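You operate a simulated robot arm through the tools that you are given. There is no shell and no other tool. Be economical: measure what you need, move in short steps, check, and stop when the job is done.

You run a simulated robot arm. Do the job below in one go: nothing can be reset, and whatever is moved stays where it is left.

Task
Clamp the brown offcut and sand its burr off with the extractor running.
Fine: in the cradle; block back, extractor off at the end. Set down upright: sanding block. What is to be rubbed or washed off counts as gone when no trace of it is left.

The check looks at the end state, three seconds after you hand in, the way a careful person would. Anything else that was tipped, shoved, dropped, spilled or broken makes it a failure.

Robot
A 7-joint arm with a two-finger parallel gripper, fixed in place. Base frame: the origin is at the foot of the arm, x ahead of it, y to its left, z up; the work surface is at about z = 2. Units: mm, rad, N and s.
With the tool pointing down near the work surface it reaches from about 240 to 620 mm from the base axis. Its first joint turns from -1.152 to 1.152 rad. Payload 2.6 kg.
The tool frame sits at the grasp point between the pads (the TCP): z along the fingers, y along the line on which they close. The tips reach 30 mm beyond it. The gripper opens to 94 mm. The fingers are 28 mm wide and 10 mm thick; the gripper's body (50 by 96 mm) begins 55 mm behind the TCP.
Orientation is told as [roll, pitch, yaw] about the base's x, y, z axes, in that order, counted from this pose: with the fingers straight down and closing along the base's y, the tool's x points along the base's -x, its y along +y and its z along -z.

Tools
- The arm moves only by the tool play_rows. Its arguments are lists of equal length, an entry for each row: "delta_pos": the shift along the base's x, y, z in units of 40 mm (1.0 is 40 mm), a list of three; "rotation": the turn, a rotation vector about the base's x, y, z in units of 5 degrees (1.0 is 5 degrees), a list of three. In form: {"delta_pos": [[tx, ty, tz], ...], "rotation": [[rx, ry, rz], ...]}. A call has 1 to 10 rows; each row shifts and turns the commanded pose from where the row before left it. "hand" is the finger opening in mm, from 0 to 94, set as the call begins (left out, the last holds). A call with a number of a shift or a turn outside -1 to 1 is refused whole. Rows are played at 5 a second. More than 50 mm and 0.15 rad between two rows, or a gripper value outside its range, and nothing of the call is played. A pose out of reach is approached as far as the arm can. The call stops where the force on the tool passes 90 N (or 10 N more than at its start, if that is more) or the arm is blocked; 0.2 s more then pass. Each finger travels about 72 mm/s and halts on what it meets, pressing with about 33 N; the grip force reading is that of the motor and also rises with nothing between the fingers. The clock runs only during rows and for 0.2 s after the last one: add rows that do not move to give the fingers time. It gives the time, the measured TCP pose, the force on the tool (base axes), the opening and the grip force at its end, in the units of the frame above (readings bear some noise), with the torque about the TCP (base axes, N m) and any sound that the robot's microphone picked up.
- Cameras (640 x 400 px; columns grow to the right, rows downward): "scene" is fixed at [45.8, 445.4, 557.4]; the picture's right is [-0.63, -0.77, 0.00], its down [-0.48, 0.40, -0.78] and it looks along [0.60, -0.49, -0.62] (base axes); focal length 287 px, centre (320, 200). "wrist" rides on the gripper at [76, 14, -102] in the tool frame; the picture's right is [-0.18, 0.98, 0.00], its down [-0.75, -0.14, -0.64] and it looks along [-0.63, -0.12, 0.77] (tool axes); focal length 243 px, centre (320, 200). There is no depth. A picture from a camera that has moved, and an enlarged one, comes with that camera's place and axes in the base frame and with its lens.
- snapshot(camera): a new picture of that camera. The clock stands still meanwhile.
- enlarge(camera, box): a new picture of the part [left, top, right, bottom] of that camera's present view, enlarged. The clock stands still meanwhile.
- job_done(): hands the job in; it is judged then, once.

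Go step by step. Nothing tells you positions but the pictures and the camera data: compare them with the known pose of the tool, close in by small moves and look again before you grip or let go. The budget is 120 turns and 64 pictures, counting those below and the enlarged ones. Unless the task says otherwise, let go and move clear before handing in, and close with one line.

The tools are called after "Emit:" as a command line: name --argument value ..., lists and objects as JSON in quotes. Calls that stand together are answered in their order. play_rows: Moves the arm, as the interface text tells. Its arguments: {"type":"object","properties":{"delta_pos":{"type":"array","items":{"type":"array","items":{"type":"number"}}},"rotation":{"type":"array","items":{"type":"array","items":{"type":"number"}}},"hand":{"type":"number"}},"required":["delta_pos","rotation"]} The other tools are called the same way: snapshot (camera) takes a picture; enlarge (camera, box) takes an enlarged picture of a part of a camera's view; job_done () hands the job in.

At the start:

```text
time_s: 0.0
tool_pos: [373.5, 71.2, 355.6]
ee_rot: [0.001, 0.002, 0.001]
ft_force: [-0.2, 0.3, -0.6]
ft_torque: [-0.01, 0.0, 0.02]
opening: 94.1
grasp_force: 0.1
```

scene: 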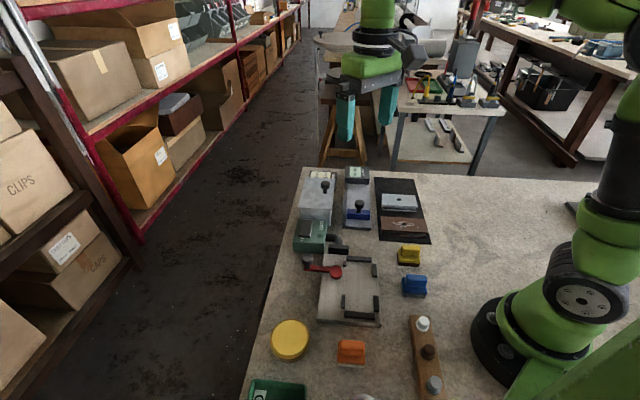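
wrist: 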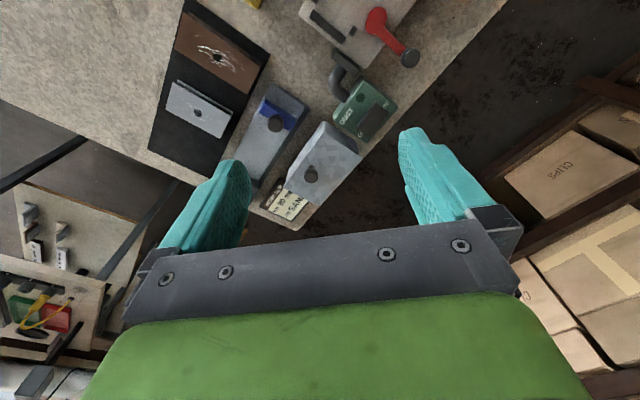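

I see a bench with a cradle with a red clamp lever, a tray with two offcuts (brown, grey), sanding blocks and some switch boxes. I look closer first.

Emit:
enlarge --camera "scene" --box '[280, 160, 440, 260]'

Emit:
enlarge --camera "scene" --box '[280, 230, 440, 330]'

Emit:
enlarge --camera "scene" --box '[240, 300, 480, 400]'

Emit:
enlarge --camera "wrist" --box '[140, 0, 460, 200]'

```text
4.00 times, centred on (360, 210) of scene
camera zoom: at [45.8, 445.4, 557.4], right [-0.63, -0.77, 0.0], down [-0.48, 0.4, -0.78], along [0.6, -0.49, -0.62], focal length 1148 px, centre (160, 160)
```

zoom: 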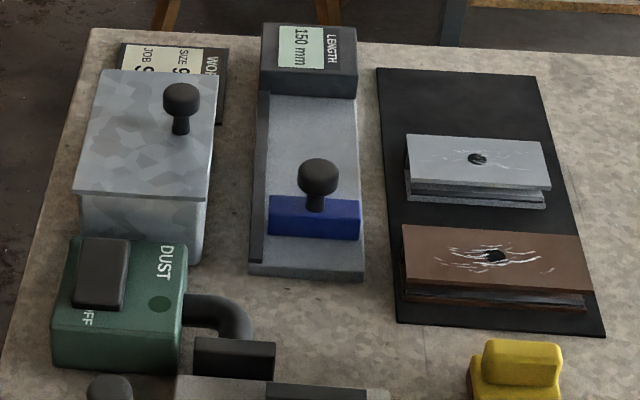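

```text
4.00 times, centred on (360, 280) of scene
camera zoom: at [45.8, 445.4, 557.4], right [-0.63, -0.77, 0.0], down [-0.48, 0.4, -0.78], along [0.6, -0.49, -0.62], focal length 1148 px, centre (160, -120)
```

zoom: 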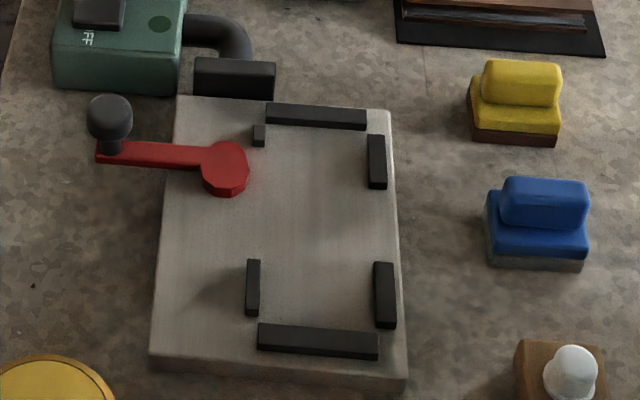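

```text
2.67 times, centred on (360, 350) of scene
camera zoom: at [45.8, 445.4, 557.4], right [-0.63, -0.77, 0.0], down [-0.48, 0.4, -0.78], along [0.6, -0.49, -0.62], focal length 765 px, centre (213, -200)
```

zoom: 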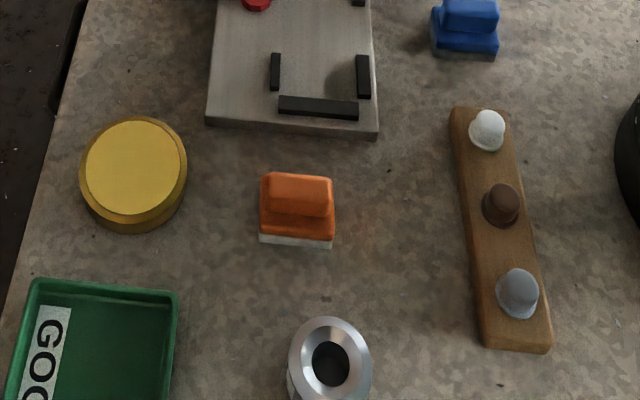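

```text
2.00 times, centred on (300, 100) of wrist
camera zoom: at [298.2, 85.9, 457.5], right [0.18, 0.98, 0.0], down [0.75, -0.14, 0.64], along [0.63, -0.12, -0.77], focal length 485 px, centre (360, 400)
```

zoom: 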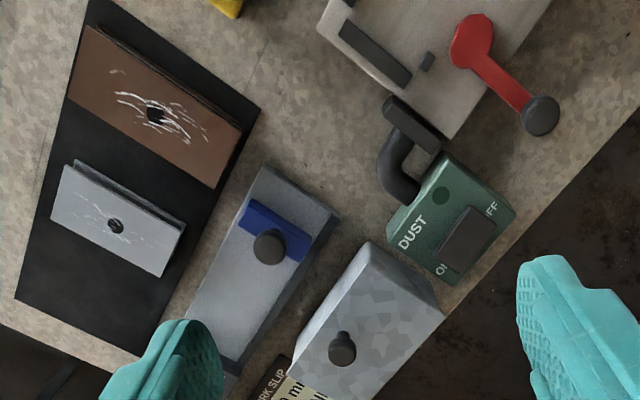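

The bench layout is roughly known: brown offcut near (340,-83), cradle around (277,145), DUST switch near (474,145), three sanding blocks. I tilt the wrist camera to look straight down for measuring.

Emit:
play_rows --delta_pos '[[-0.2, 0, 0], [-0.2, 0, 0], [-0.2, 0, 0], [-0.2, 0, 0], [-0.2, 0, 0], [-0.2, 0, 0], [-0.2, 0, 0], [-0.2, 0, 0]]' --rotation '[[0, 1, 0], [0, 1, 0], [0, 1, 0], [0, 1, 0], [0, 1, 0], [0, 1, 0], [0, 1, 0], [0, 1, 0]]'

Emit:
snapshot --camera "wrist"

```text
time_s: 1.8
tool_pos: [315.4, 67.7, 349.3]
ee_rot: [0.011, 0.545, 0.0]
ft_force: [-0.8, 0.5, 0.0]
ft_torque: [-0.03, 0.0, 0.01]
opening: 94.0
grasp_force: 0.0
out of reach, approached as far as the arm can: row 6, 7, 8
```

```text
57 pictures are left
camera wrist: at [305.1, 81.5, 476.0], right [0.16, 0.98, -0.09], down [0.98, -0.15, 0.16], along [0.14, -0.11, -0.98], focal length 243 px, centre (320, 200)
```

wrist: 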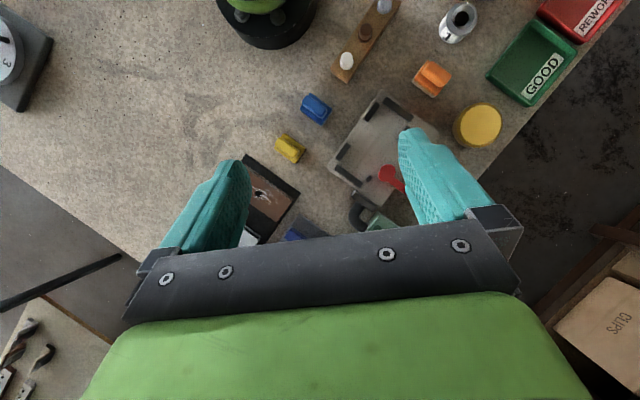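

The overhead view works; I zoom into the cradle and blocks.

Emit:
enlarge --camera "wrist" --box '[240, 80, 400, 180]'

Emit:
enlarge --camera "wrist" --box '[320, 0, 640, 200]'

```text
4.00 times, centred on (320, 130) of wrist
camera zoom: at [305.1, 81.5, 476.0], right [0.16, 0.98, -0.09], down [0.98, -0.15, 0.16], along [0.14, -0.11, -0.98], focal length 970 px, centre (320, 480)
```

zoom: 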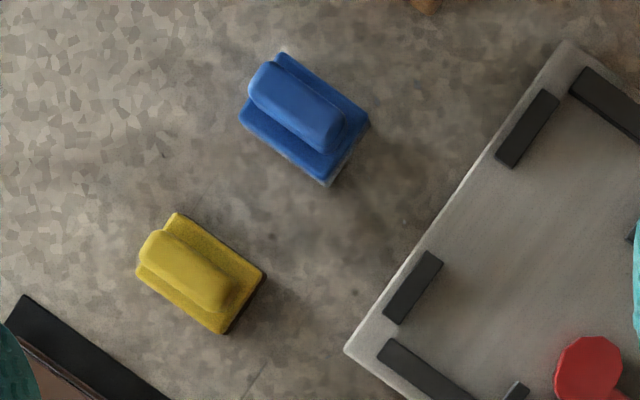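

```text
2.00 times, centred on (480, 100) of wrist
camera zoom: at [305.1, 81.5, 476.0], right [0.16, 0.98, -0.09], down [0.98, -0.15, 0.16], along [0.14, -0.11, -0.98], focal length 485 px, centre (0, 400)
```

zoom: 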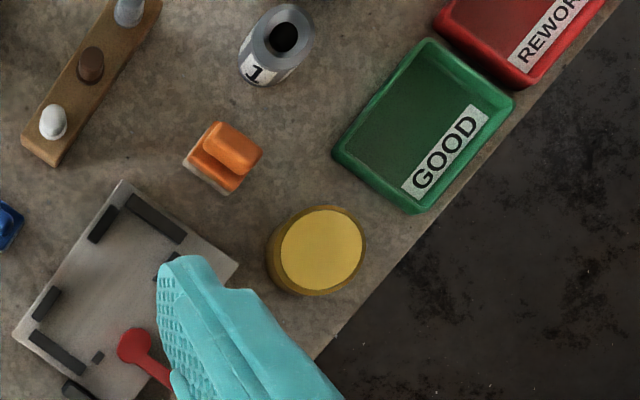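

Next I look at the work slip and the switch box from nearer, in case they say which block to use.

Emit:
play_rows --delta_pos '[[0.8, 0, 0], [0.8, 0, 0], [0.8, 0, 0], [0.8, 0, 0], [0.8, 0, 0], [0.5, 0, 0]]' --rotation '[[0, 0, 0], [0, 0, 0], [0, -1, 0], [0, -1, 0], [0, 0, 0], [0, 0, 0]]'

Emit:
snapshot --camera "wrist"

```text
time_s: 3.2
tool_pos: [412.3, 67.2, 347.6]
ee_rot: [0.01, 0.37, -0.001]
ft_force: [0.0, 0.5, -0.2]
ft_torque: [0.02, 0.03, 0.02]
opening: 94.0
grasp_force: 0.1
out of reach, approached as far as the arm can: row 1, 2, 5, 6
```

```text
54 pictures are left
camera wrist: at [378.5, 81.1, 468.9], right [0.18, 0.98, -0.06], down [0.93, -0.15, 0.32], along [0.31, -0.11, -0.94], focal length 243 px, centre (320, 200)
```

wrist: 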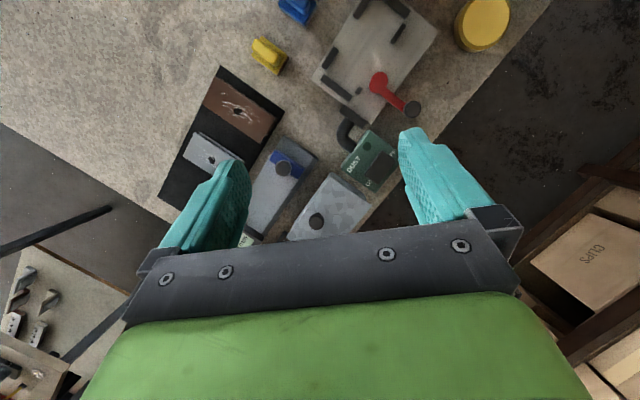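

I straighten the tool and come lower to read the slip and survey the switch and offcut.

Emit:
play_rows --delta_pos '[[0, 0, -0.5], [0, 0, -0.5], [0, 0, -0.5], [0, 0, -0.5]]' --rotation '[[0, -1, 0], [0, -1, 0], [0, -1, 0], [0, -1, 0]]'

Emit:
snapshot --camera "wrist"

```text
time_s: 4.2
tool_pos: [411.0, 67.1, 265.3]
ee_rot: [0.012, 0.021, -0.001]
ft_force: [0.0, 0.0, 0.3]
ft_torque: [-0.01, -0.02, 0.0]
opening: 93.9
grasp_force: 0.1
```

```text
53 pictures are left
camera wrist: at [337.1, 81.8, 369.0], right [0.19, 0.98, 0.01], down [0.77, -0.15, 0.62], along [0.61, -0.11, -0.78], focal length 243 px, centre (320, 200)
```

wrist: 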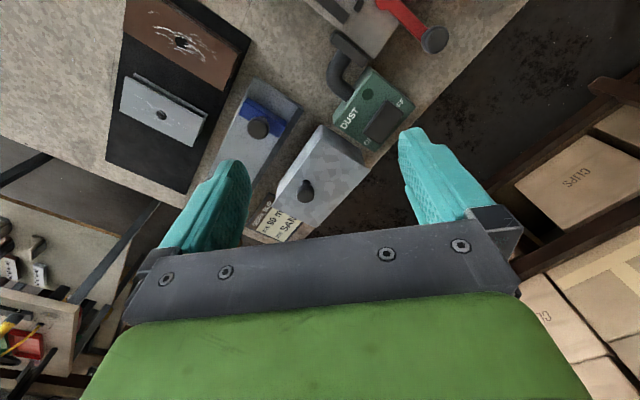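

Emit:
enlarge --camera "wrist" --box '[240, 180, 320, 250]'

Emit:
enlarge --camera "wrist" --box '[100, 0, 420, 200]'

```text
5.71 times, centred on (280, 215) of wrist
camera zoom: at [337.1, 81.8, 369.0], right [0.19, 0.98, 0.01], down [0.77, -0.15, 0.62], along [0.61, -0.11, -0.78], focal length 1386 px, centre (549, 114)
```

zoom: 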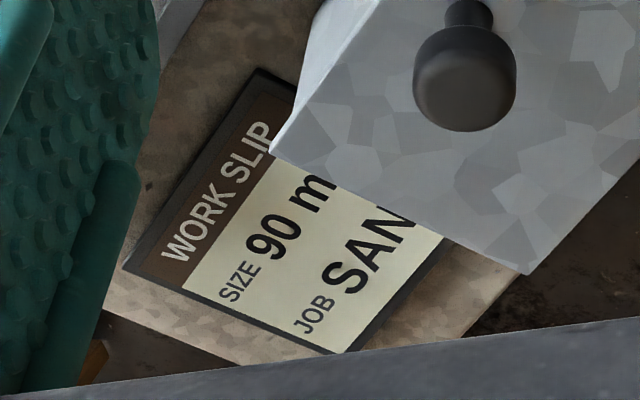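

```text
2.00 times, centred on (260, 100) of wrist
camera zoom: at [337.1, 81.8, 369.0], right [0.19, 0.98, 0.01], down [0.77, -0.15, 0.62], along [0.61, -0.11, -0.78], focal length 485 px, centre (440, 400)
```

zoom: 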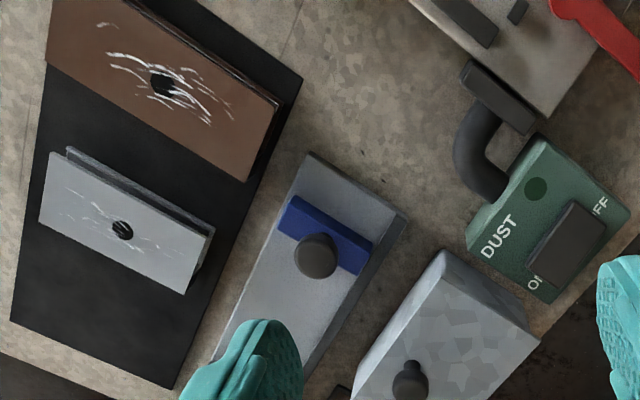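

The slip only says "SIZE 90 mm, JOB SAND". Now I place the camera straight above the brown offcut.

Emit:
play_rows --delta_pos '[[-0.2, -0.9, 0], [-0.2, -0.9, 0], [-0.2, -0.9, 0], [-0.3, -0.9, -0.4]]' --rotation '[[0, 1, 0], [0, 1, 0], [0, 1, 0], [0, 1, 0]]'

Emit:
snapshot --camera "wrist"

```text
time_s: 5.2
tool_pos: [374.7, -76.5, 248.8]
ee_rot: [0.009, 0.371, -0.001]
ft_force: [0.1, -0.5, -0.4]
ft_torque: [0.01, 0.01, 0.0]
opening: 94.0
grasp_force: 0.0
```

```text
50 pictures are left
camera wrist: at [342.2, -62.5, 373.2], right [0.18, 0.98, -0.06], down [0.93, -0.15, 0.32], along [0.31, -0.11, -0.94], focal length 243 px, centre (320, 200)
```

wrist: 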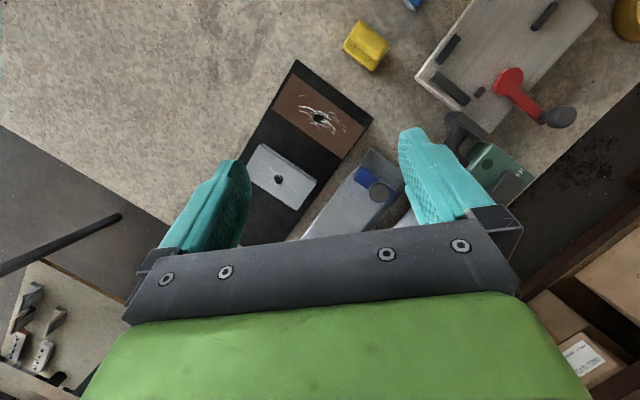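

Emit:
enlarge --camera "wrist" --box '[230, 50, 390, 150]'

Emit:
enlarge --camera "wrist" --box '[330, 0, 610, 150]'

```text
4.00 times, centred on (310, 100) of wrist
camera zoom: at [342.2, -62.5, 373.2], right [0.18, 0.98, -0.06], down [0.93, -0.15, 0.32], along [0.31, -0.11, -0.94], focal length 970 px, centre (360, 600)
```

zoom: 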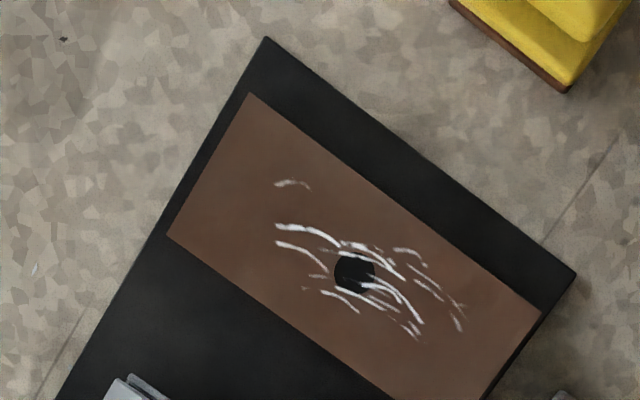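

```text
2.29 times, centred on (470, 75) of wrist
camera zoom: at [342.2, -62.5, 373.2], right [0.18, 0.98, -0.06], down [0.93, -0.15, 0.32], along [0.31, -0.11, -0.94], focal length 555 px, centre (-23, 486)
```

zoom: 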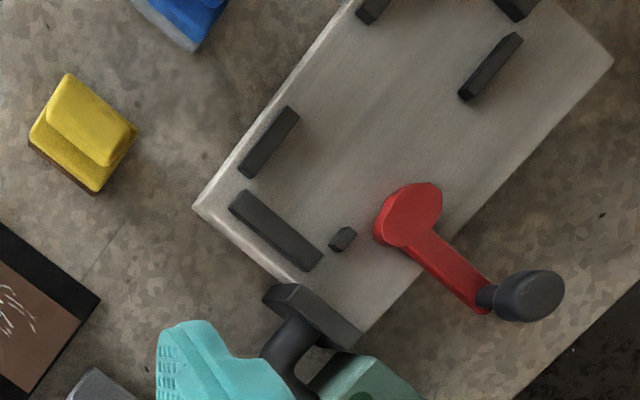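

The brown offcut is about 119×52 mm, centred near (341,-84) with its long axis at ~46°. Now the same overhead look at the cradle.

Emit:
play_rows --delta_pos '[[-0.3, 0.9, 0], [-0.3, 0.9, 0], [-0.3, 0.9, 0], [-0.3, 0.9, 0], [-0.3, 0.9, 0], [0, 0.7, 0]]' --rotation '[[0, 0, 0], [0, 0, 0], [0, 0, 0], [0, 0, 0], [0, 0, 0], [0, 0, 0]]'

Emit:
snapshot --camera "wrist"

Emit:
enlarge --camera "wrist" --box '[190, 20, 430, 170]'

```text
time_s: 6.6
tool_pos: [314.7, 131.7, 249.8]
ee_rot: [0.01, 0.371, -0.001]
ft_force: [-0.4, -0.6, 0.7]
ft_torque: [-0.03, 0.02, -0.01]
opening: 94.2
grasp_force: 0.1
```

```text
47 pictures are left
camera wrist: at [281.8, 146.7, 373.4], right [0.18, 0.98, -0.06], down [0.93, -0.15, 0.33], along [0.31, -0.11, -0.94], focal length 243 px, centre (320, 200)
```

wrist: 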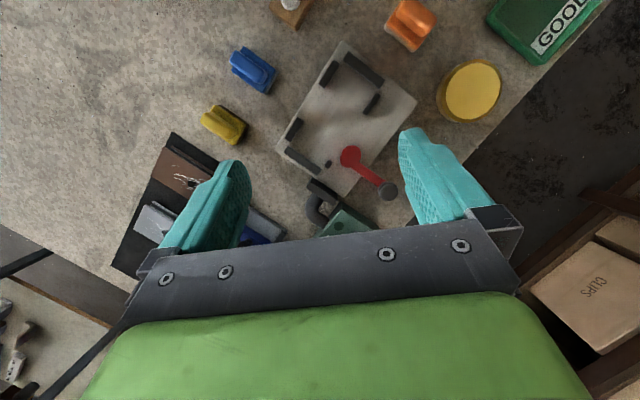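

```text
2.67 times, centred on (310, 95) of wrist
camera zoom: at [281.8, 146.7, 373.4], right [0.18, 0.98, -0.06], down [0.93, -0.15, 0.33], along [0.31, -0.11, -0.94], focal length 647 px, centre (347, 480)
```

zoom: 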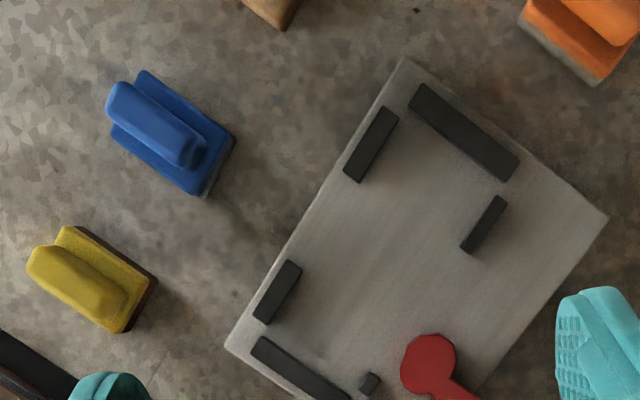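

The cradle pocket is about 135×61 mm, centre near (283.5,142), long axis at -44.6°, so the offcut must turn by ~90°. I level the tool and go above the offcut with yaw 46°.

Emit:
play_rows --delta_pos '[[0.1, -0.8, 0], [0.1, -0.8, 0], [0.1, -0.8, 0], [0.1, -0.8, 0], [0.1, -0.8, 0], [0.1, -0.8, 0], [0.05, -0.6, -0.2], [0, 0, -0.8], [0, 0, -0.5], [0, 0, -0.5]]' --rotation '[[-0.1, -1, 0], [0, -1, 0], [0, -1, 0], [0, -1, 0], [0, -0.25, 0], [0, 0, 1], [0, 0, 1], [0, 0, 1], [0, 0, 1], [0, 0, 1]]' --hand 76

Emit:
play_rows --delta_pos '[[0, 0, -0.5], [0, 0, -0.5], [0, 0, 0], [0, 0, 0], [0, 0, 0]]' --rotation '[[0, 0, 1], [0, 0, 1], [0, 0, 1], [0, 0, 1], [0, 0, 0.2]]'

Emit:
snapshot --camera "wrist"

Emit:
snapshot --camera "scene"

```text
time_s: 8.8
tool_pos: [341.2, -84.1, 169.7]
ee_rot: [0.002, 0.0, 0.434]
ft_force: [-0.3, 0.3, -0.1]
ft_torque: [0.01, 0.0, -0.01]
opening: 75.9
grasp_force: 0.1
```

```text
time_s: 10.0
tool_pos: [341.2, -85.0, 129.9]
ee_rot: [0.003, 0.0, 0.802]
ft_force: [0.8, 0.4, 0.6]
ft_torque: [-0.02, 0.0, 0.02]
opening: 76.1
grasp_force: 0.1
```

```text
45 pictures are left
camera wrist: at [278.8, -128.4, 232.4], right [-0.58, 0.82, 0.0], down [0.63, 0.44, 0.64], along [0.52, 0.37, -0.77], focal length 243 px, centre (320, 200)
```

wrist: 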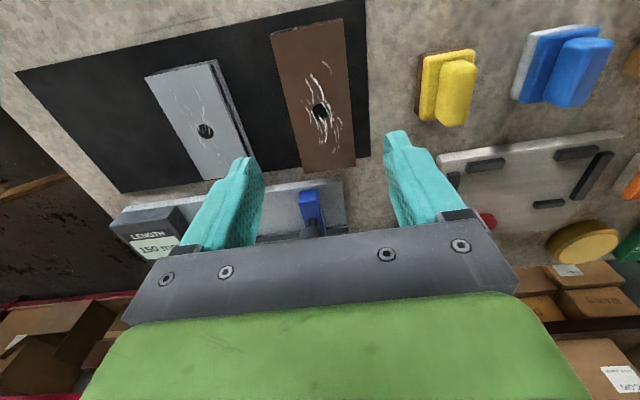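

```text
44 pictures are left
```

scene: 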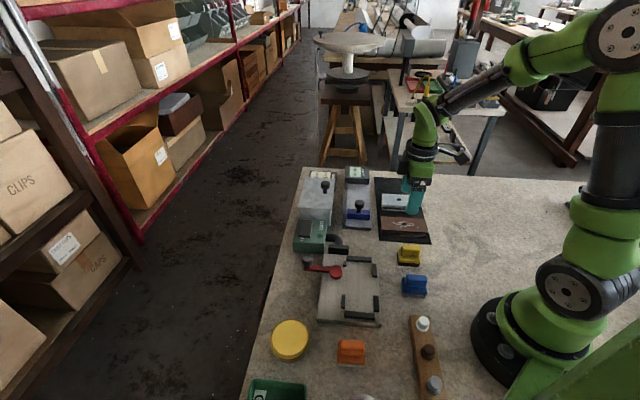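

The hole triangulates to (339,-85), matching. I descend in two stages and check.

Emit:
play_rows --delta_pos '[[0, 0, -0.7], [0, 0, -0.7], [0, 0, -0.4]]' --rotation '[[0, 0, 0], [0, 0, 0], [0, 0, 0]]'

Emit:
enlarge --camera "scene" --box '[350, 150, 470, 250]'

Emit:
snapshot --camera "wrist"

```text
time_s: 10.8
tool_pos: [341.3, -83.1, 58.2]
ee_rot: [0.003, -0.002, 0.799]
ft_force: [0.5, 0.2, -0.8]
ft_torque: [-0.02, 0.02, -0.02]
opening: 75.9
grasp_force: 0.1
```

```text
4.00 times, centred on (410, 200) of scene
camera zoom: at [45.8, 445.4, 557.4], right [-0.63, -0.77, 0.0], down [-0.48, 0.4, -0.78], along [0.6, -0.49, -0.62], focal length 1148 px, centre (-40, 200)
```

zoom: 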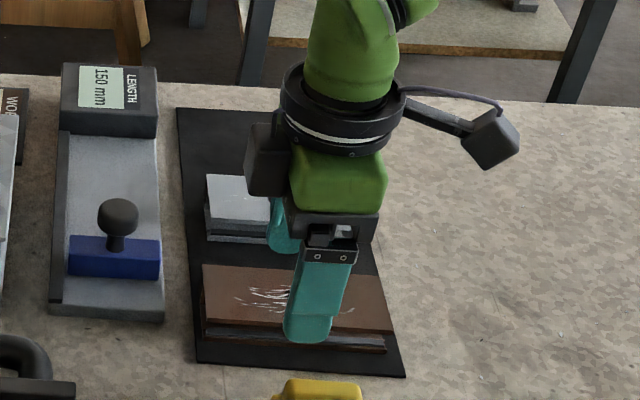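

```text
42 pictures are left
camera wrist: at [278.4, -128.1, 160.5], right [-0.58, 0.82, 0.0], down [0.63, 0.44, 0.64], along [0.52, 0.37, -0.77], focal length 243 px, centre (320, 200)
```

wrist: 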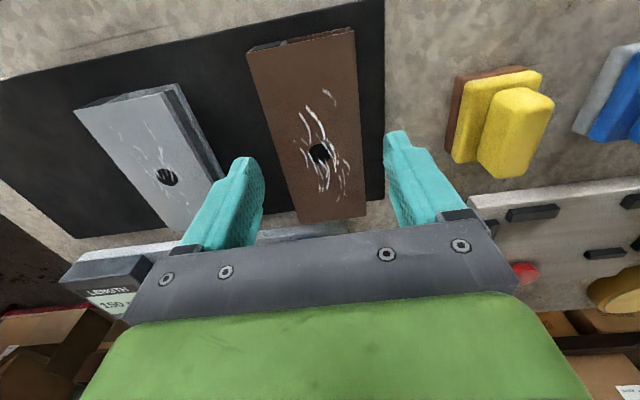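

Fingers straddle the offcut. I descend to z≈38 and close.

Emit:
play_rows --delta_pos '[[0, 0, -0.25], [0, 0, -0.25]]' --rotation '[[0, 0, 0], [0, 0, 0]]'

Emit:
play_rows --delta_pos '[[0, 0, 0], [0, 0, 0], [0, 0, 0]]' --rotation '[[0, 0, 0], [0, 0, 0], [0, 0, 0]]' --hand 40

Emit:
enlarge --camera "scene" --box '[350, 150, 470, 250]'

```text
time_s: 11.4
tool_pos: [341.4, -84.1, 38.2]
ee_rot: [0.004, -0.001, 0.8]
ft_force: [0.3, 0.2, -0.3]
ft_torque: [-0.03, 0.01, -0.04]
opening: 76.1
grasp_force: 0.1
```

```text
time_s: 12.2
tool_pos: [341.2, -84.2, 39.3]
ee_rot: [0.003, -0.001, 0.801]
ft_force: [0.0, 0.0, 0.5]
ft_torque: [0.01, -0.01, 0.02]
opening: 52.6
grasp_force: 32.8
```

```text
4.00 times, centred on (410, 200) of scene
camera zoom: at [45.8, 445.4, 557.4], right [-0.63, -0.77, 0.0], down [-0.48, 0.4, -0.78], along [0.6, -0.49, -0.62], focal length 1148 px, centre (-40, 200)
```

zoom: 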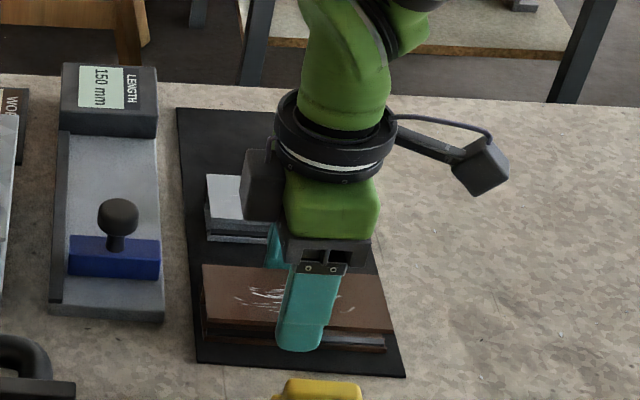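

Gripped at 52.6 mm. I lift and swing over to the cradle while turning by -90.5°.

Emit:
play_rows --delta_pos '[[0, 0, 0.6], [0, 0, 0.9], [0, 0, 0.9], [-0.08, 0.3, 0], [-0.08, 0.3, 0], [-0.08, 0.3, 0], [-0.08, 0.3, 0], [-0.08, 0.3, 0], [-0.08, 0.3, 0], [-0.08, 0.3, 0]]' --rotation '[[0, 0, 0], [0, 0, 0], [0, 0, 0], [0, 0, -0.95], [0, 0, -0.95], [0, 0, -0.95], [0, 0, -0.95], [0, 0, -0.95], [0, 0, -0.95], [0, 0, -0.95]]'

Emit:
play_rows --delta_pos '[[-0.08, 0.3, 0], [-0.08, 0.3, 0], [-0.08, 0.3, 0], [-0.08, 0.3, 0], [-0.08, 0.3, 0], [-0.08, 0.3, 0], [-0.08, 0.3, 0], [-0.08, 0.3, 0], [-0.08, 0.3, 0], [-0.08, 0.3, 0]]' --rotation '[[0, 0, -0.95], [0, 0, -0.95], [0, 0, -0.95], [0, 0, -0.95], [0, 0, -0.95], [0, 0, -0.95], [0, 0, -0.95], [0, 0, -0.95], [0, 0, -0.95], [0, 0, -0.95]]'

Emit:
enlarge --camera "scene" --box '[270, 180, 430, 340]'

```text
time_s: 14.4
tool_pos: [319.1, 0.3, 133.9]
ee_rot: [0.005, 0.0, 0.217]
ft_force: [-1.4, 0.4, -1.2]
ft_torque: [0.03, -0.01, -0.01]
opening: 52.5
grasp_force: 32.9
```

```text
time_s: 16.6
tool_pos: [286.4, 119.6, 134.6]
ee_rot: [0.003, 0.001, -0.611]
ft_force: [0.0, -0.4, -0.5]
ft_torque: [-0.03, 0.01, 0.03]
opening: 52.6
grasp_force: 33.4
```

```text
2.50 times, centred on (350, 260) of scene
camera zoom: at [45.8, 445.4, 557.4], right [-0.63, -0.77, 0.0], down [-0.48, 0.4, -0.78], along [0.6, -0.49, -0.62], focal length 718 px, centre (245, 50)
```

zoom: 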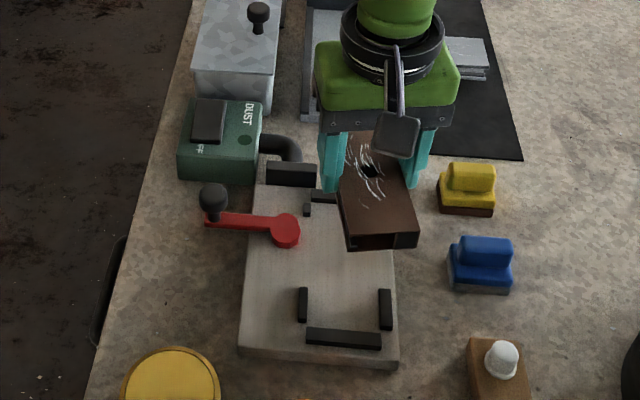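

Nearly there; I finish the turn and come down to z≈80 to check alignment.

Emit:
play_rows --delta_pos '[[-0.06, 0.3, 0], [-0.06, 0.3, 0], [0, 0, -0.5], [0, 0, -0.5]]' --rotation '[[0, 0, -0.95], [0, 0, -0.96], [0, 0, 0], [0, 0, 0]]'

Emit:
snapshot --camera "wrist"

Emit:
enlarge --camera "scene" --box '[280, 220, 420, 340]'

```text
time_s: 17.6
tool_pos: [280.9, 144.0, 94.0]
ee_rot: [0.002, -0.001, -0.776]
ft_force: [-0.3, 0.1, -0.9]
ft_torque: [-0.01, 0.02, 0.04]
opening: 52.7
grasp_force: 33.2
```

```text
39 pictures are left
camera wrist: at [237.7, 208.9, 196.3], right [0.82, 0.57, 0.0], down [0.44, -0.63, 0.64], along [0.37, -0.53, -0.77], focal length 243 px, centre (320, 200)
```

wrist: 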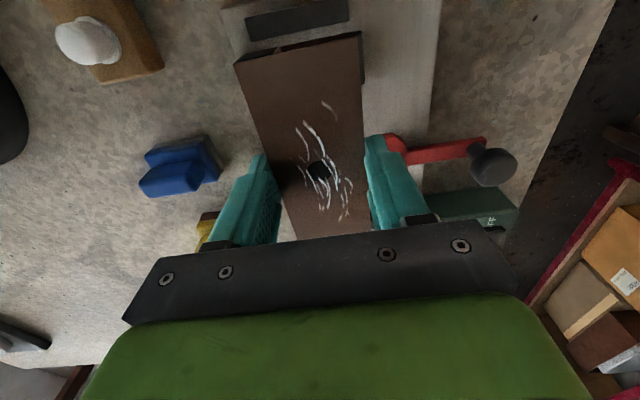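

```text
3.33 times, centred on (350, 280) of scene
camera zoom: at [45.8, 445.4, 557.4], right [-0.63, -0.77, 0.0], down [-0.48, 0.4, -0.78], along [0.6, -0.49, -0.62], focal length 957 px, centre (220, -67)
```

zoom: 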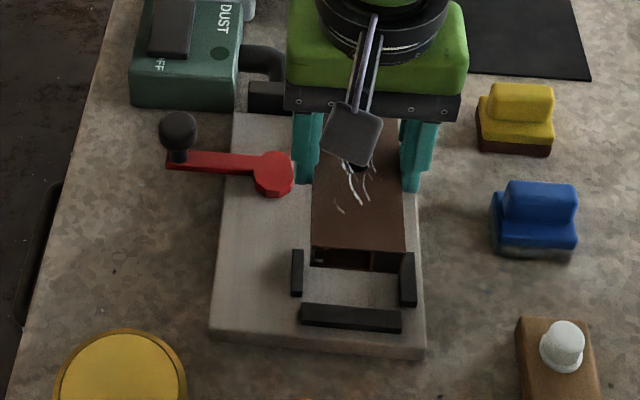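

Alignment looks right between the rails. I descend further and watch.

Emit:
play_rows --delta_pos '[[0.01, 0, -0.5], [0, 0, -0.4]]' --rotation '[[0, 0, 0], [0, 0, 0]]'

Emit:
enlarge --camera "scene" --box '[300, 230, 400, 330]'

Emit:
snapshot --camera "wrist"

```text
time_s: 18.2
tool_pos: [281.4, 143.3, 58.8]
ee_rot: [0.003, 0.001, -0.777]
ft_force: [0.4, 0.7, -0.1]
ft_torque: [0.02, 0.06, -0.01]
opening: 52.5
grasp_force: 32.9
```

```text
4.00 times, centred on (350, 280) of scene
camera zoom: at [45.8, 445.4, 557.4], right [-0.63, -0.77, 0.0], down [-0.48, 0.4, -0.78], along [0.6, -0.49, -0.62], focal length 1148 px, centre (200, -120)
```

zoom: 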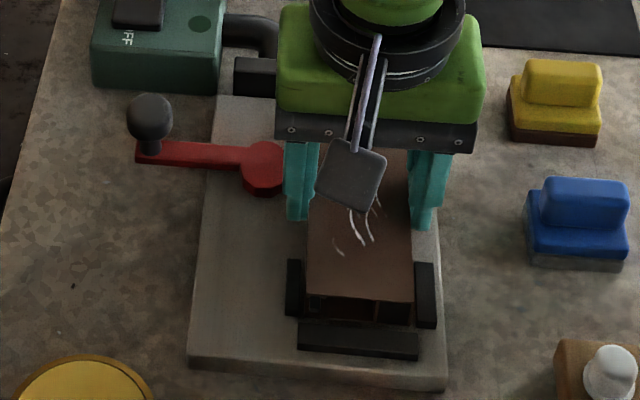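

```text
36 pictures are left
camera wrist: at [238.5, 207.7, 160.6], right [0.82, 0.57, 0.0], down [0.44, -0.63, 0.64], along [0.37, -0.53, -0.77], focal length 243 px, centre (320, 200)
```

wrist: 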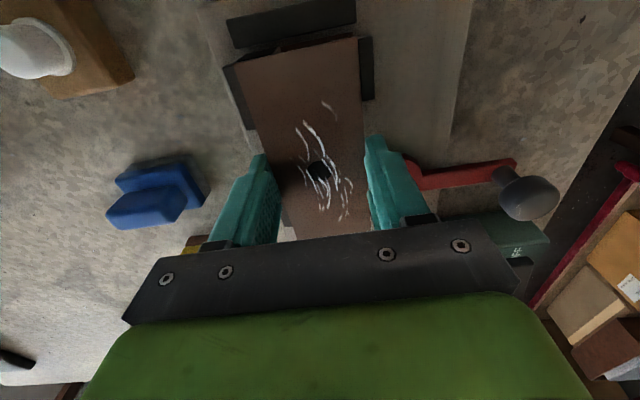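

It fits between the rails; I lower in small steps until contact.

Emit:
play_rows --delta_pos '[[0, 0, -0.1], [0, 0, -0.1], [0, 0, -0.05], [0, 0, 0]]' --rotation '[[0, 0, 0], [0, 0, 0], [0, 0, 0], [0, 0, 0]]'

```text
time_s: 19.2
tool_pos: [282.6, 143.5, 50.2]
ee_rot: [0.005, -0.001, -0.778]
ft_force: [-5.3, -3.0, 26.3]
ft_torque: [-0.13, 0.24, -0.14]
opening: 52.7
grasp_force: 32.9
```

Emit:
enlarge --camera "scene" --box '[300, 230, 400, 330]'

Emit:
enlarge --camera "wrist" --box '[200, 0, 440, 150]'

```text
4.00 times, centred on (350, 280) of scene
camera zoom: at [45.7, 445.4, 557.4], right [-0.63, -0.77, 0.0], down [-0.48, 0.4, -0.78], along [0.6, -0.49, -0.62], focal length 1148 px, centre (200, -120)
```

zoom: 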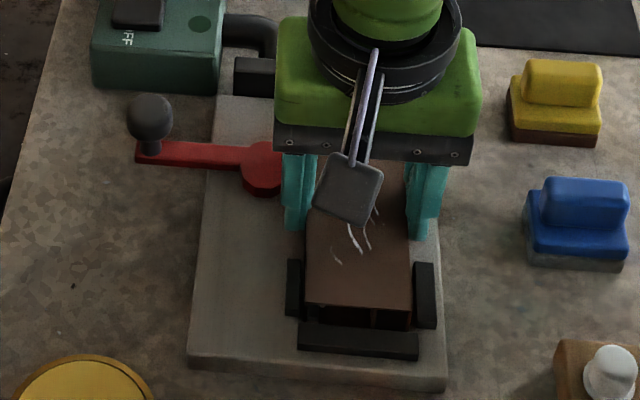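

```text
2.67 times, centred on (320, 75) of wrist
camera zoom: at [238.7, 208.0, 151.4], right [0.82, 0.57, 0.0], down [0.44, -0.63, 0.64], along [0.37, -0.53, -0.77], focal length 647 px, centre (320, 533)
```

zoom: 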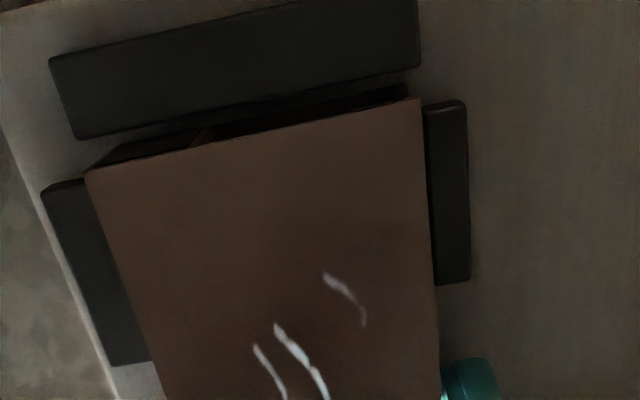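

It sits inside the pocket. I ease up, open slightly and rise.

Emit:
play_rows --delta_pos '[[0, 0, 0.02], [0, 0, 0], [0, 0, 0]]' --rotation '[[0, 0, 0], [0, 0, 0], [0, 0, 0]]' --hand 58

Emit:
play_rows --delta_pos '[[0, 0, 0.4], [0, 0, 0.9], [0, 0, 0.9], [0, 0, 0.9], [0, 0, 0.5]]' --rotation '[[0, 0, 0], [0, 0, 0], [0, 0, 0], [0, 0, 0], [0, 0, 0]]'

Emit:
enlarge --camera "scene" --box '[290, 230, 410, 330]'

Emit:
snapshot --camera "wrist"

```text
time_s: 20.0
tool_pos: [281.9, 143.8, 48.2]
ee_rot: [0.002, -0.001, -0.777]
ft_force: [-0.4, -0.1, -0.3]
ft_torque: [0.0, 0.02, -0.03]
opening: 58.2
grasp_force: 0.1
```

```text
time_s: 21.2
tool_pos: [282.2, 143.7, 193.9]
ee_rot: [0.001, 0.0, -0.776]
ft_force: [-0.1, -0.1, 0.1]
ft_torque: [0.03, -0.01, -0.02]
opening: 58.3
grasp_force: 0.0
```

```text
4.00 times, centred on (350, 280) of scene
camera zoom: at [45.8, 445.4, 557.4], right [-0.63, -0.77, 0.0], down [-0.48, 0.4, -0.78], along [0.6, -0.49, -0.62], focal length 1148 px, centre (200, -120)
```

zoom: 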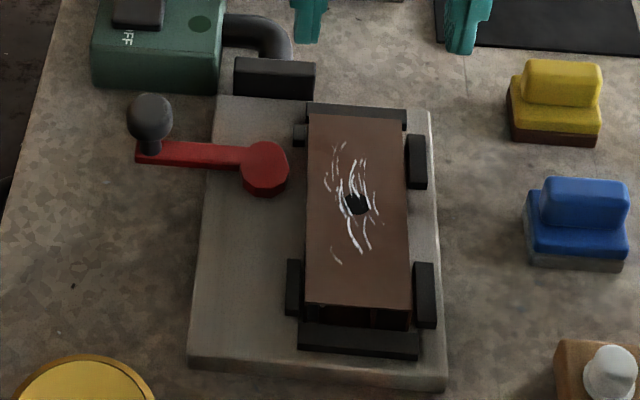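

```text
32 pictures are left
camera wrist: at [238.4, 207.8, 296.7], right [0.82, 0.57, 0.0], down [0.44, -0.63, 0.64], along [0.37, -0.53, -0.77], focal length 243 px, centre (320, 200)
```

wrist: 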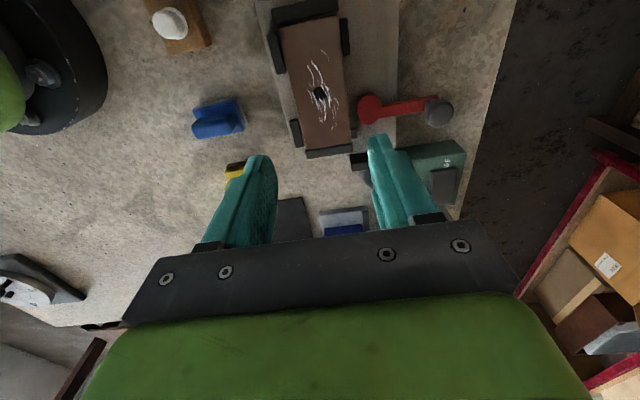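

The offcut sits neatly in the pocket. The clamp knob is at about (393,201,45) with its pivot near (338,161); I go above the knob with the fingers closing along the tangent.

Emit:
play_rows --delta_pos '[[0.17, 0.09, 0], [0.17, 0.09, 0], [0.17, 0.09, 0], [0.17, 0.09, 0], [0.17, 0.09, 0], [0.17, 0.09, 0], [0.17, 0.09, 0], [0.17, 0.09, 0], [0.17, 0.09, 0], [0.17, 0.09, 0]]' --rotation '[[0, 0, 0.94], [0, 0, 0.94], [0, 0, 0.94], [0, 0, 0.94], [0, 0, 0.94], [0, 0, 0.94], [0, 0, 0.94], [0, 0, 0.94], [0, 0, 0.94], [0, 0, 0.94]]' --hand 44

Emit:
play_rows --delta_pos '[[0.17, 0.09, 0], [0.17, 0.09, 0], [0.17, 0.09, 0], [0.17, 0.09, 0], [0.17, 0.09, 0], [0.17, 0.08, 0], [0, 0, -0.8], [0, 0, -0.8], [0, 0, -0.7]]' --rotation '[[0, 0, 0.94], [0, 0, 0.94], [0, 0, 0.94], [0, 0, 0.94], [0, 0, 0.94], [0, 0, 0.94], [0, 0, 0.94], [0, 0, 0], [0, 0, 0]]'

Emit:
enlarge --camera "scene" --box '[270, 190, 390, 290]'

Emit:
snapshot --camera "wrist"

```text
time_s: 23.4
tool_pos: [350.2, 179.3, 193.8]
ee_rot: [0.002, -0.002, 0.044]
ft_force: [0.5, 0.4, 0.8]
ft_torque: [0.03, 0.03, 0.01]
opening: 44.0
grasp_force: 0.0
```

```text
time_s: 25.4
tool_pos: [391.1, 201.4, 100.9]
ee_rot: [0.003, -0.001, 0.619]
ft_force: [0.1, -0.6, -0.3]
ft_torque: [0.04, 0.0, -0.01]
opening: 44.0
grasp_force: 0.1
```

```text
4.00 times, centred on (330, 240) of scene
camera zoom: at [45.8, 445.4, 557.4], right [-0.63, -0.77, 0.0], down [-0.48, 0.4, -0.78], along [0.6, -0.49, -0.62], focal length 1148 px, centre (280, 40)
```

zoom: 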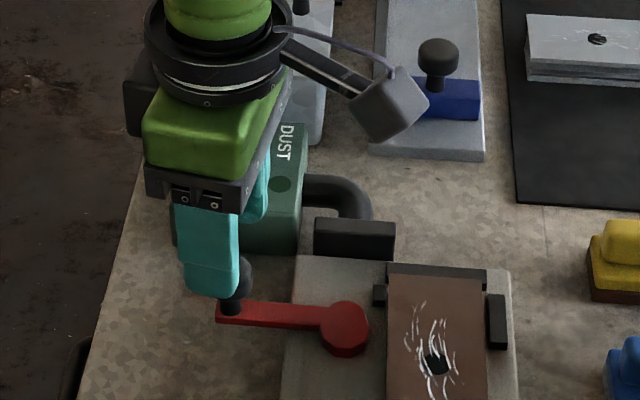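

```text
30 pictures are left
camera wrist: at [321.6, 169.1, 203.0], right [-0.42, 0.91, 0.0], down [0.7, 0.32, 0.64], along [0.58, 0.27, -0.77], focal length 243 px, centre (320, 200)
```

wrist: 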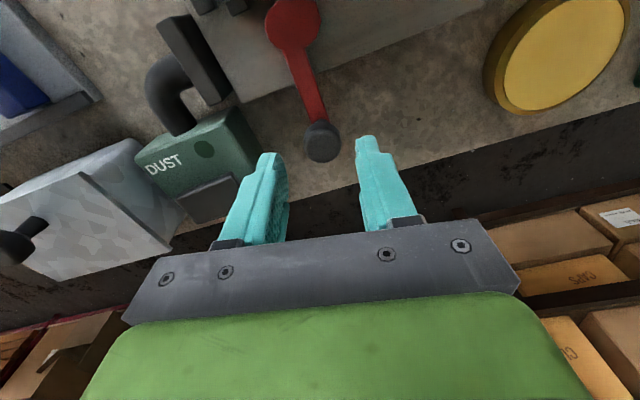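

Knob lies between the fingers. I come down around it and close gently.

Emit:
play_rows --delta_pos '[[-0.05, 0, -0.5], [0, 0, -0.5]]' --rotation '[[0, 0, 0], [0, 0, 0]]'

Emit:
play_rows --delta_pos '[[0, 0, 0], [0, 0, 0], [0, 0, 0]]' --rotation '[[0, 0, 0], [0, 0, 0], [0, 0, 0]]' --hand 15

Emit:
enlarge --camera "scene" --box '[270, 190, 390, 290]'

```text
time_s: 26.0
tool_pos: [387.9, 201.4, 61.2]
ee_rot: [0.003, -0.001, 0.618]
ft_force: [0.3, 0.4, -0.4]
ft_torque: [0.01, -0.02, 0.01]
opening: 44.1
grasp_force: 0.1
```

```text
time_s: 26.8
tool_pos: [389.4, 201.5, 61.6]
ee_rot: [0.004, 0.002, 0.62]
ft_force: [0.2, 4.2, -6.7]
ft_torque: [0.15, -0.05, -0.09]
opening: 24.9
grasp_force: 44.6
```

```text
4.00 times, centred on (330, 240) of scene
camera zoom: at [45.8, 445.4, 557.4], right [-0.63, -0.77, 0.0], down [-0.48, 0.4, -0.78], along [0.6, -0.49, -0.62], focal length 1148 px, centre (280, 40)
```

zoom: 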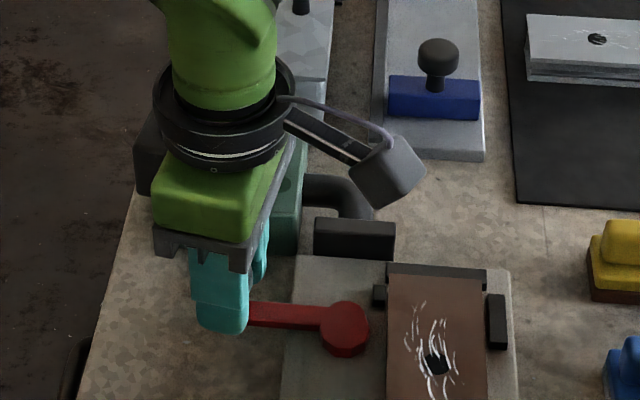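

Knob gripped (25 mm). I swing it a few degrees counter-clockwise to test the direction.

Emit:
play_rows --delta_pos '[[-0.0925, 0.1075, 0], [-0.1025, 0.1, 0], [-0.11, 0.09, 0], [0, 0, 0]]' --rotation '[[0, 0, 1], [0, 0, 1], [0, 0, 1], [0, 0, 0]]'

```text
time_s: 27.8
tool_pos: [375.2, 211.3, 60.3]
ee_rot: [0.004, 0.005, 0.881]
ft_force: [-11.0, -11.1, 0.1]
ft_torque: [-0.2, 0.27, -0.23]
opening: 25.1
grasp_force: 45.3
```

It turns freely counter-clockwise; I continue on a slightly smaller radius.

Emit:
play_rows --delta_pos '[[-0.165, 0.0225, 0], [-0.1175, 0.065, 0], [-0.125, 0.055, 0], [-0.1275, 0.0425, 0], [0, 0, 0]]' --rotation '[[0, 0, 1], [0, 0, 1], [0, 0, 1], [0, 0, 1], [0, 0, 0]]'

Emit:
enlarge --camera "scene" --box '[290, 210, 410, 310]'

```text
time_s: 29.0
tool_pos: [355.4, 219.1, 60.4]
ee_rot: [0.004, 0.002, 1.232]
ft_force: [-1.3, -13.5, -10.9]
ft_torque: [0.09, -0.04, 0.08]
opening: 24.9
grasp_force: 45.0
```

```text
4.00 times, centred on (350, 260) of scene
camera zoom: at [45.8, 445.5, 557.3], right [-0.63, -0.77, 0.0], down [-0.48, 0.4, -0.78], along [0.6, -0.49, -0.62], focal length 1148 px, centre (200, -40)
```

zoom: 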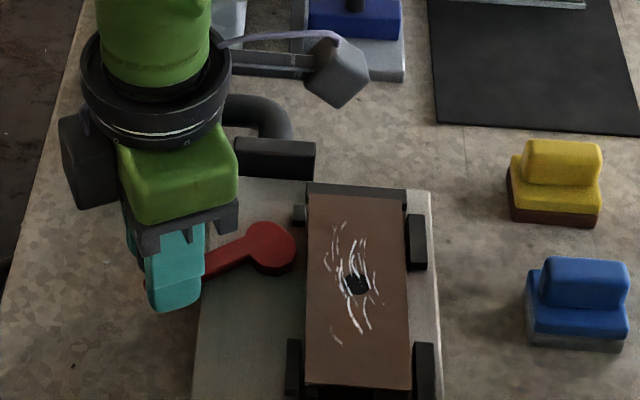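

Emit:
play_rows --delta_pos '[[-0.1425, -0.04, 0], [-0.13, 0.02, 0], [-0.13, 0.01, 0], [-0.1325, -0.0025, 0], [0, 0, 0]]' --rotation '[[0, 0, 1], [0, 0, 1], [0, 0, 1], [0, 0, 1], [0, 0, 0]]'

Emit:
enlarge --camera "scene" --box '[290, 210, 410, 310]'

```text
time_s: 30.2
tool_pos: [333.2, 219.3, 62.5]
ee_rot: [0.003, 0.0, 1.58]
ft_force: [-6.1, -2.1, -15.6]
ft_torque: [-0.14, 0.12, -0.41]
opening: 25.0
grasp_force: 45.0
```

```text
4.00 times, centred on (350, 260) of scene
camera zoom: at [45.8, 445.5, 557.3], right [-0.63, -0.77, 0.0], down [-0.48, 0.4, -0.78], along [0.6, -0.49, -0.62], focal length 1148 px, centre (200, -40)
```

zoom: 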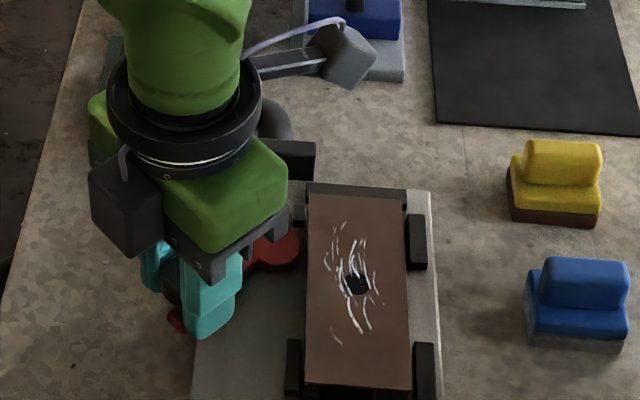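

Emit:
play_rows --delta_pos '[[-0.1275, -0.015, 0], [-0.1275, -0.025, 0], [-0.125, -0.035, 0], [-0.1225, -0.0475, 0], [0, 0, 0]]' --rotation '[[0, 0, 1], [0, 0, 1], [0, 0, 1], [0, 0, 1], [0, 0, 0]]'

Emit:
enlarge --camera "scene" --box '[290, 210, 410, 310]'

```text
time_s: 31.4
tool_pos: [314.1, 214.8, 60.5]
ee_rot: [0.003, 0.001, 1.928]
ft_force: [-3.5, -3.3, -14.3]
ft_torque: [-0.22, 0.0, -0.27]
opening: 25.1
grasp_force: 44.9
```

```text
4.00 times, centred on (350, 260) of scene
camera zoom: at [45.8, 445.5, 557.3], right [-0.63, -0.77, 0.0], down [-0.48, 0.4, -0.78], along [0.6, -0.49, -0.62], focal length 1148 px, centre (200, -40)
```

zoom: 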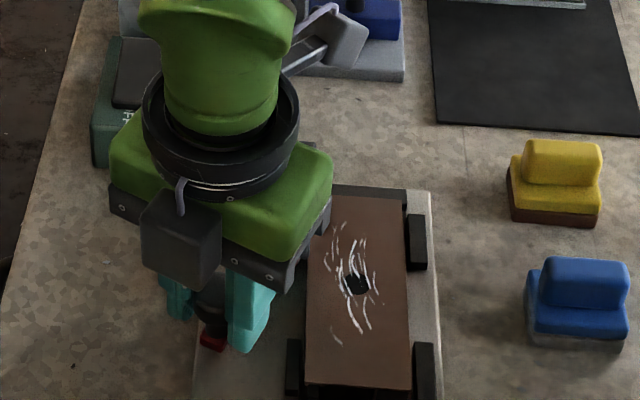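

Emit:
play_rows --delta_pos '[[-0.1175, -0.0575, 0], [-0.1125, -0.0675, 0], [0, 0, 0]]' --rotation '[[0, 0, 1], [0, 0, 1], [0, 0, 0]]'

Emit:
enlarge --camera "scene" --box '[290, 210, 410, 310]'

Emit:
enlarge --camera "wrist" --box '[160, 50, 480, 250]'

```text
time_s: 32.2
tool_pos: [304.1, 209.9, 61.5]
ee_rot: [0.006, 0.0, 2.102]
ft_force: [-0.1, -7.5, -13.2]
ft_torque: [0.25, 0.27, -0.29]
opening: 25.1
grasp_force: 45.1
```

```text
4.00 times, centred on (350, 260) of scene
camera zoom: at [45.8, 445.5, 557.3], right [-0.63, -0.77, 0.0], down [-0.48, 0.4, -0.78], along [0.6, -0.49, -0.62], focal length 1148 px, centre (200, -40)
```

zoom: 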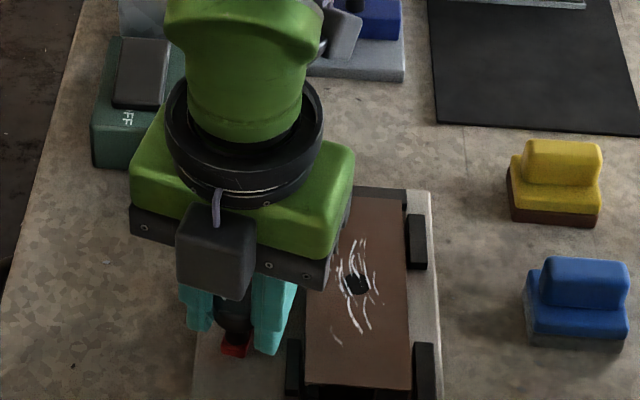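

```text
2.00 times, centred on (320, 150) of wrist
camera zoom: at [332.2, 137.3, 163.4], right [-0.94, -0.34, 0.0], down [-0.26, 0.72, 0.64], along [-0.22, 0.6, -0.77], focal length 485 px, centre (320, 300)
```

zoom: 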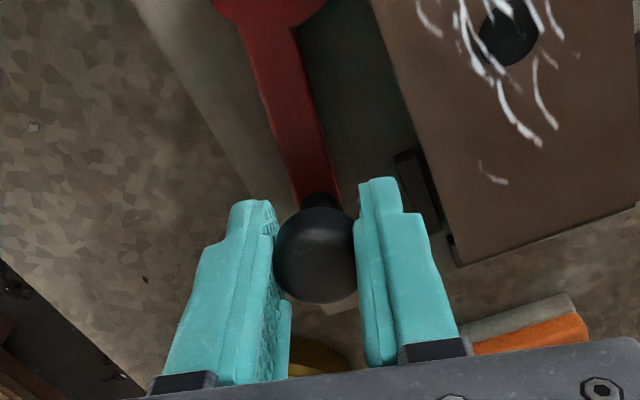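

The finger is approaching the pocket stub, so I loosen, raise 8 mm and re-grip the knob's upper part.

Emit:
play_rows --delta_pos '[[0, 0, 0], [0, 0, 0.1], [0, 0, 0.1]]' --rotation '[[0, 0, 0], [0, 0, 0], [0, 0, 0]]' --hand 30

Emit:
play_rows --delta_pos '[[0, 0, 0], [-0.105, -0.0775, 0], [-0.1, -0.0875, 0], [0, 0, 0]]' --rotation '[[0, 0, 0], [0, 0, 1], [0, 0, 1], [0, 0, 0]]' --hand 15

Emit:
enlarge --camera "wrist" --box '[160, 20, 480, 220]'

```text
time_s: 33.0
tool_pos: [304.3, 210.6, 70.4]
ee_rot: [0.001, 0.001, 2.102]
ft_force: [0.4, -0.7, -0.3]
ft_torque: [-0.02, -0.01, 0.01]
opening: 30.3
grasp_force: 0.1
```

```text
time_s: 34.0
tool_pos: [302.6, 207.8, 71.9]
ee_rot: [-0.024, 0.001, 2.287]
ft_force: [44.1, 33.1, -38.0]
ft_torque: [0.28, -1.04, -0.04]
opening: 25.1
grasp_force: 44.4
```

```text
2.00 times, centred on (320, 120) of wrist
camera zoom: at [341.1, 139.9, 173.1], right [-0.86, -0.51, -0.02], down [-0.4, 0.65, 0.64], along [-0.31, 0.56, -0.76], focal length 485 px, centre (320, 360)
```

zoom: 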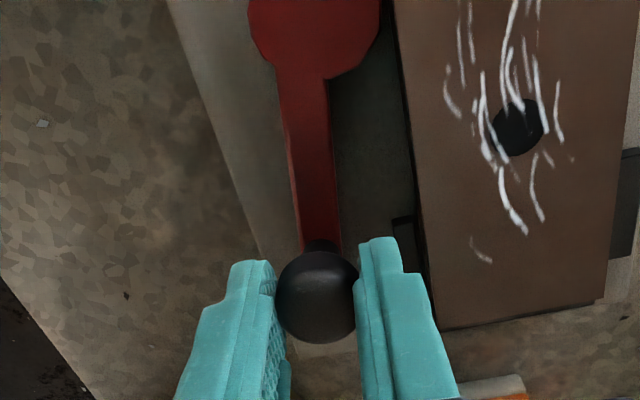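

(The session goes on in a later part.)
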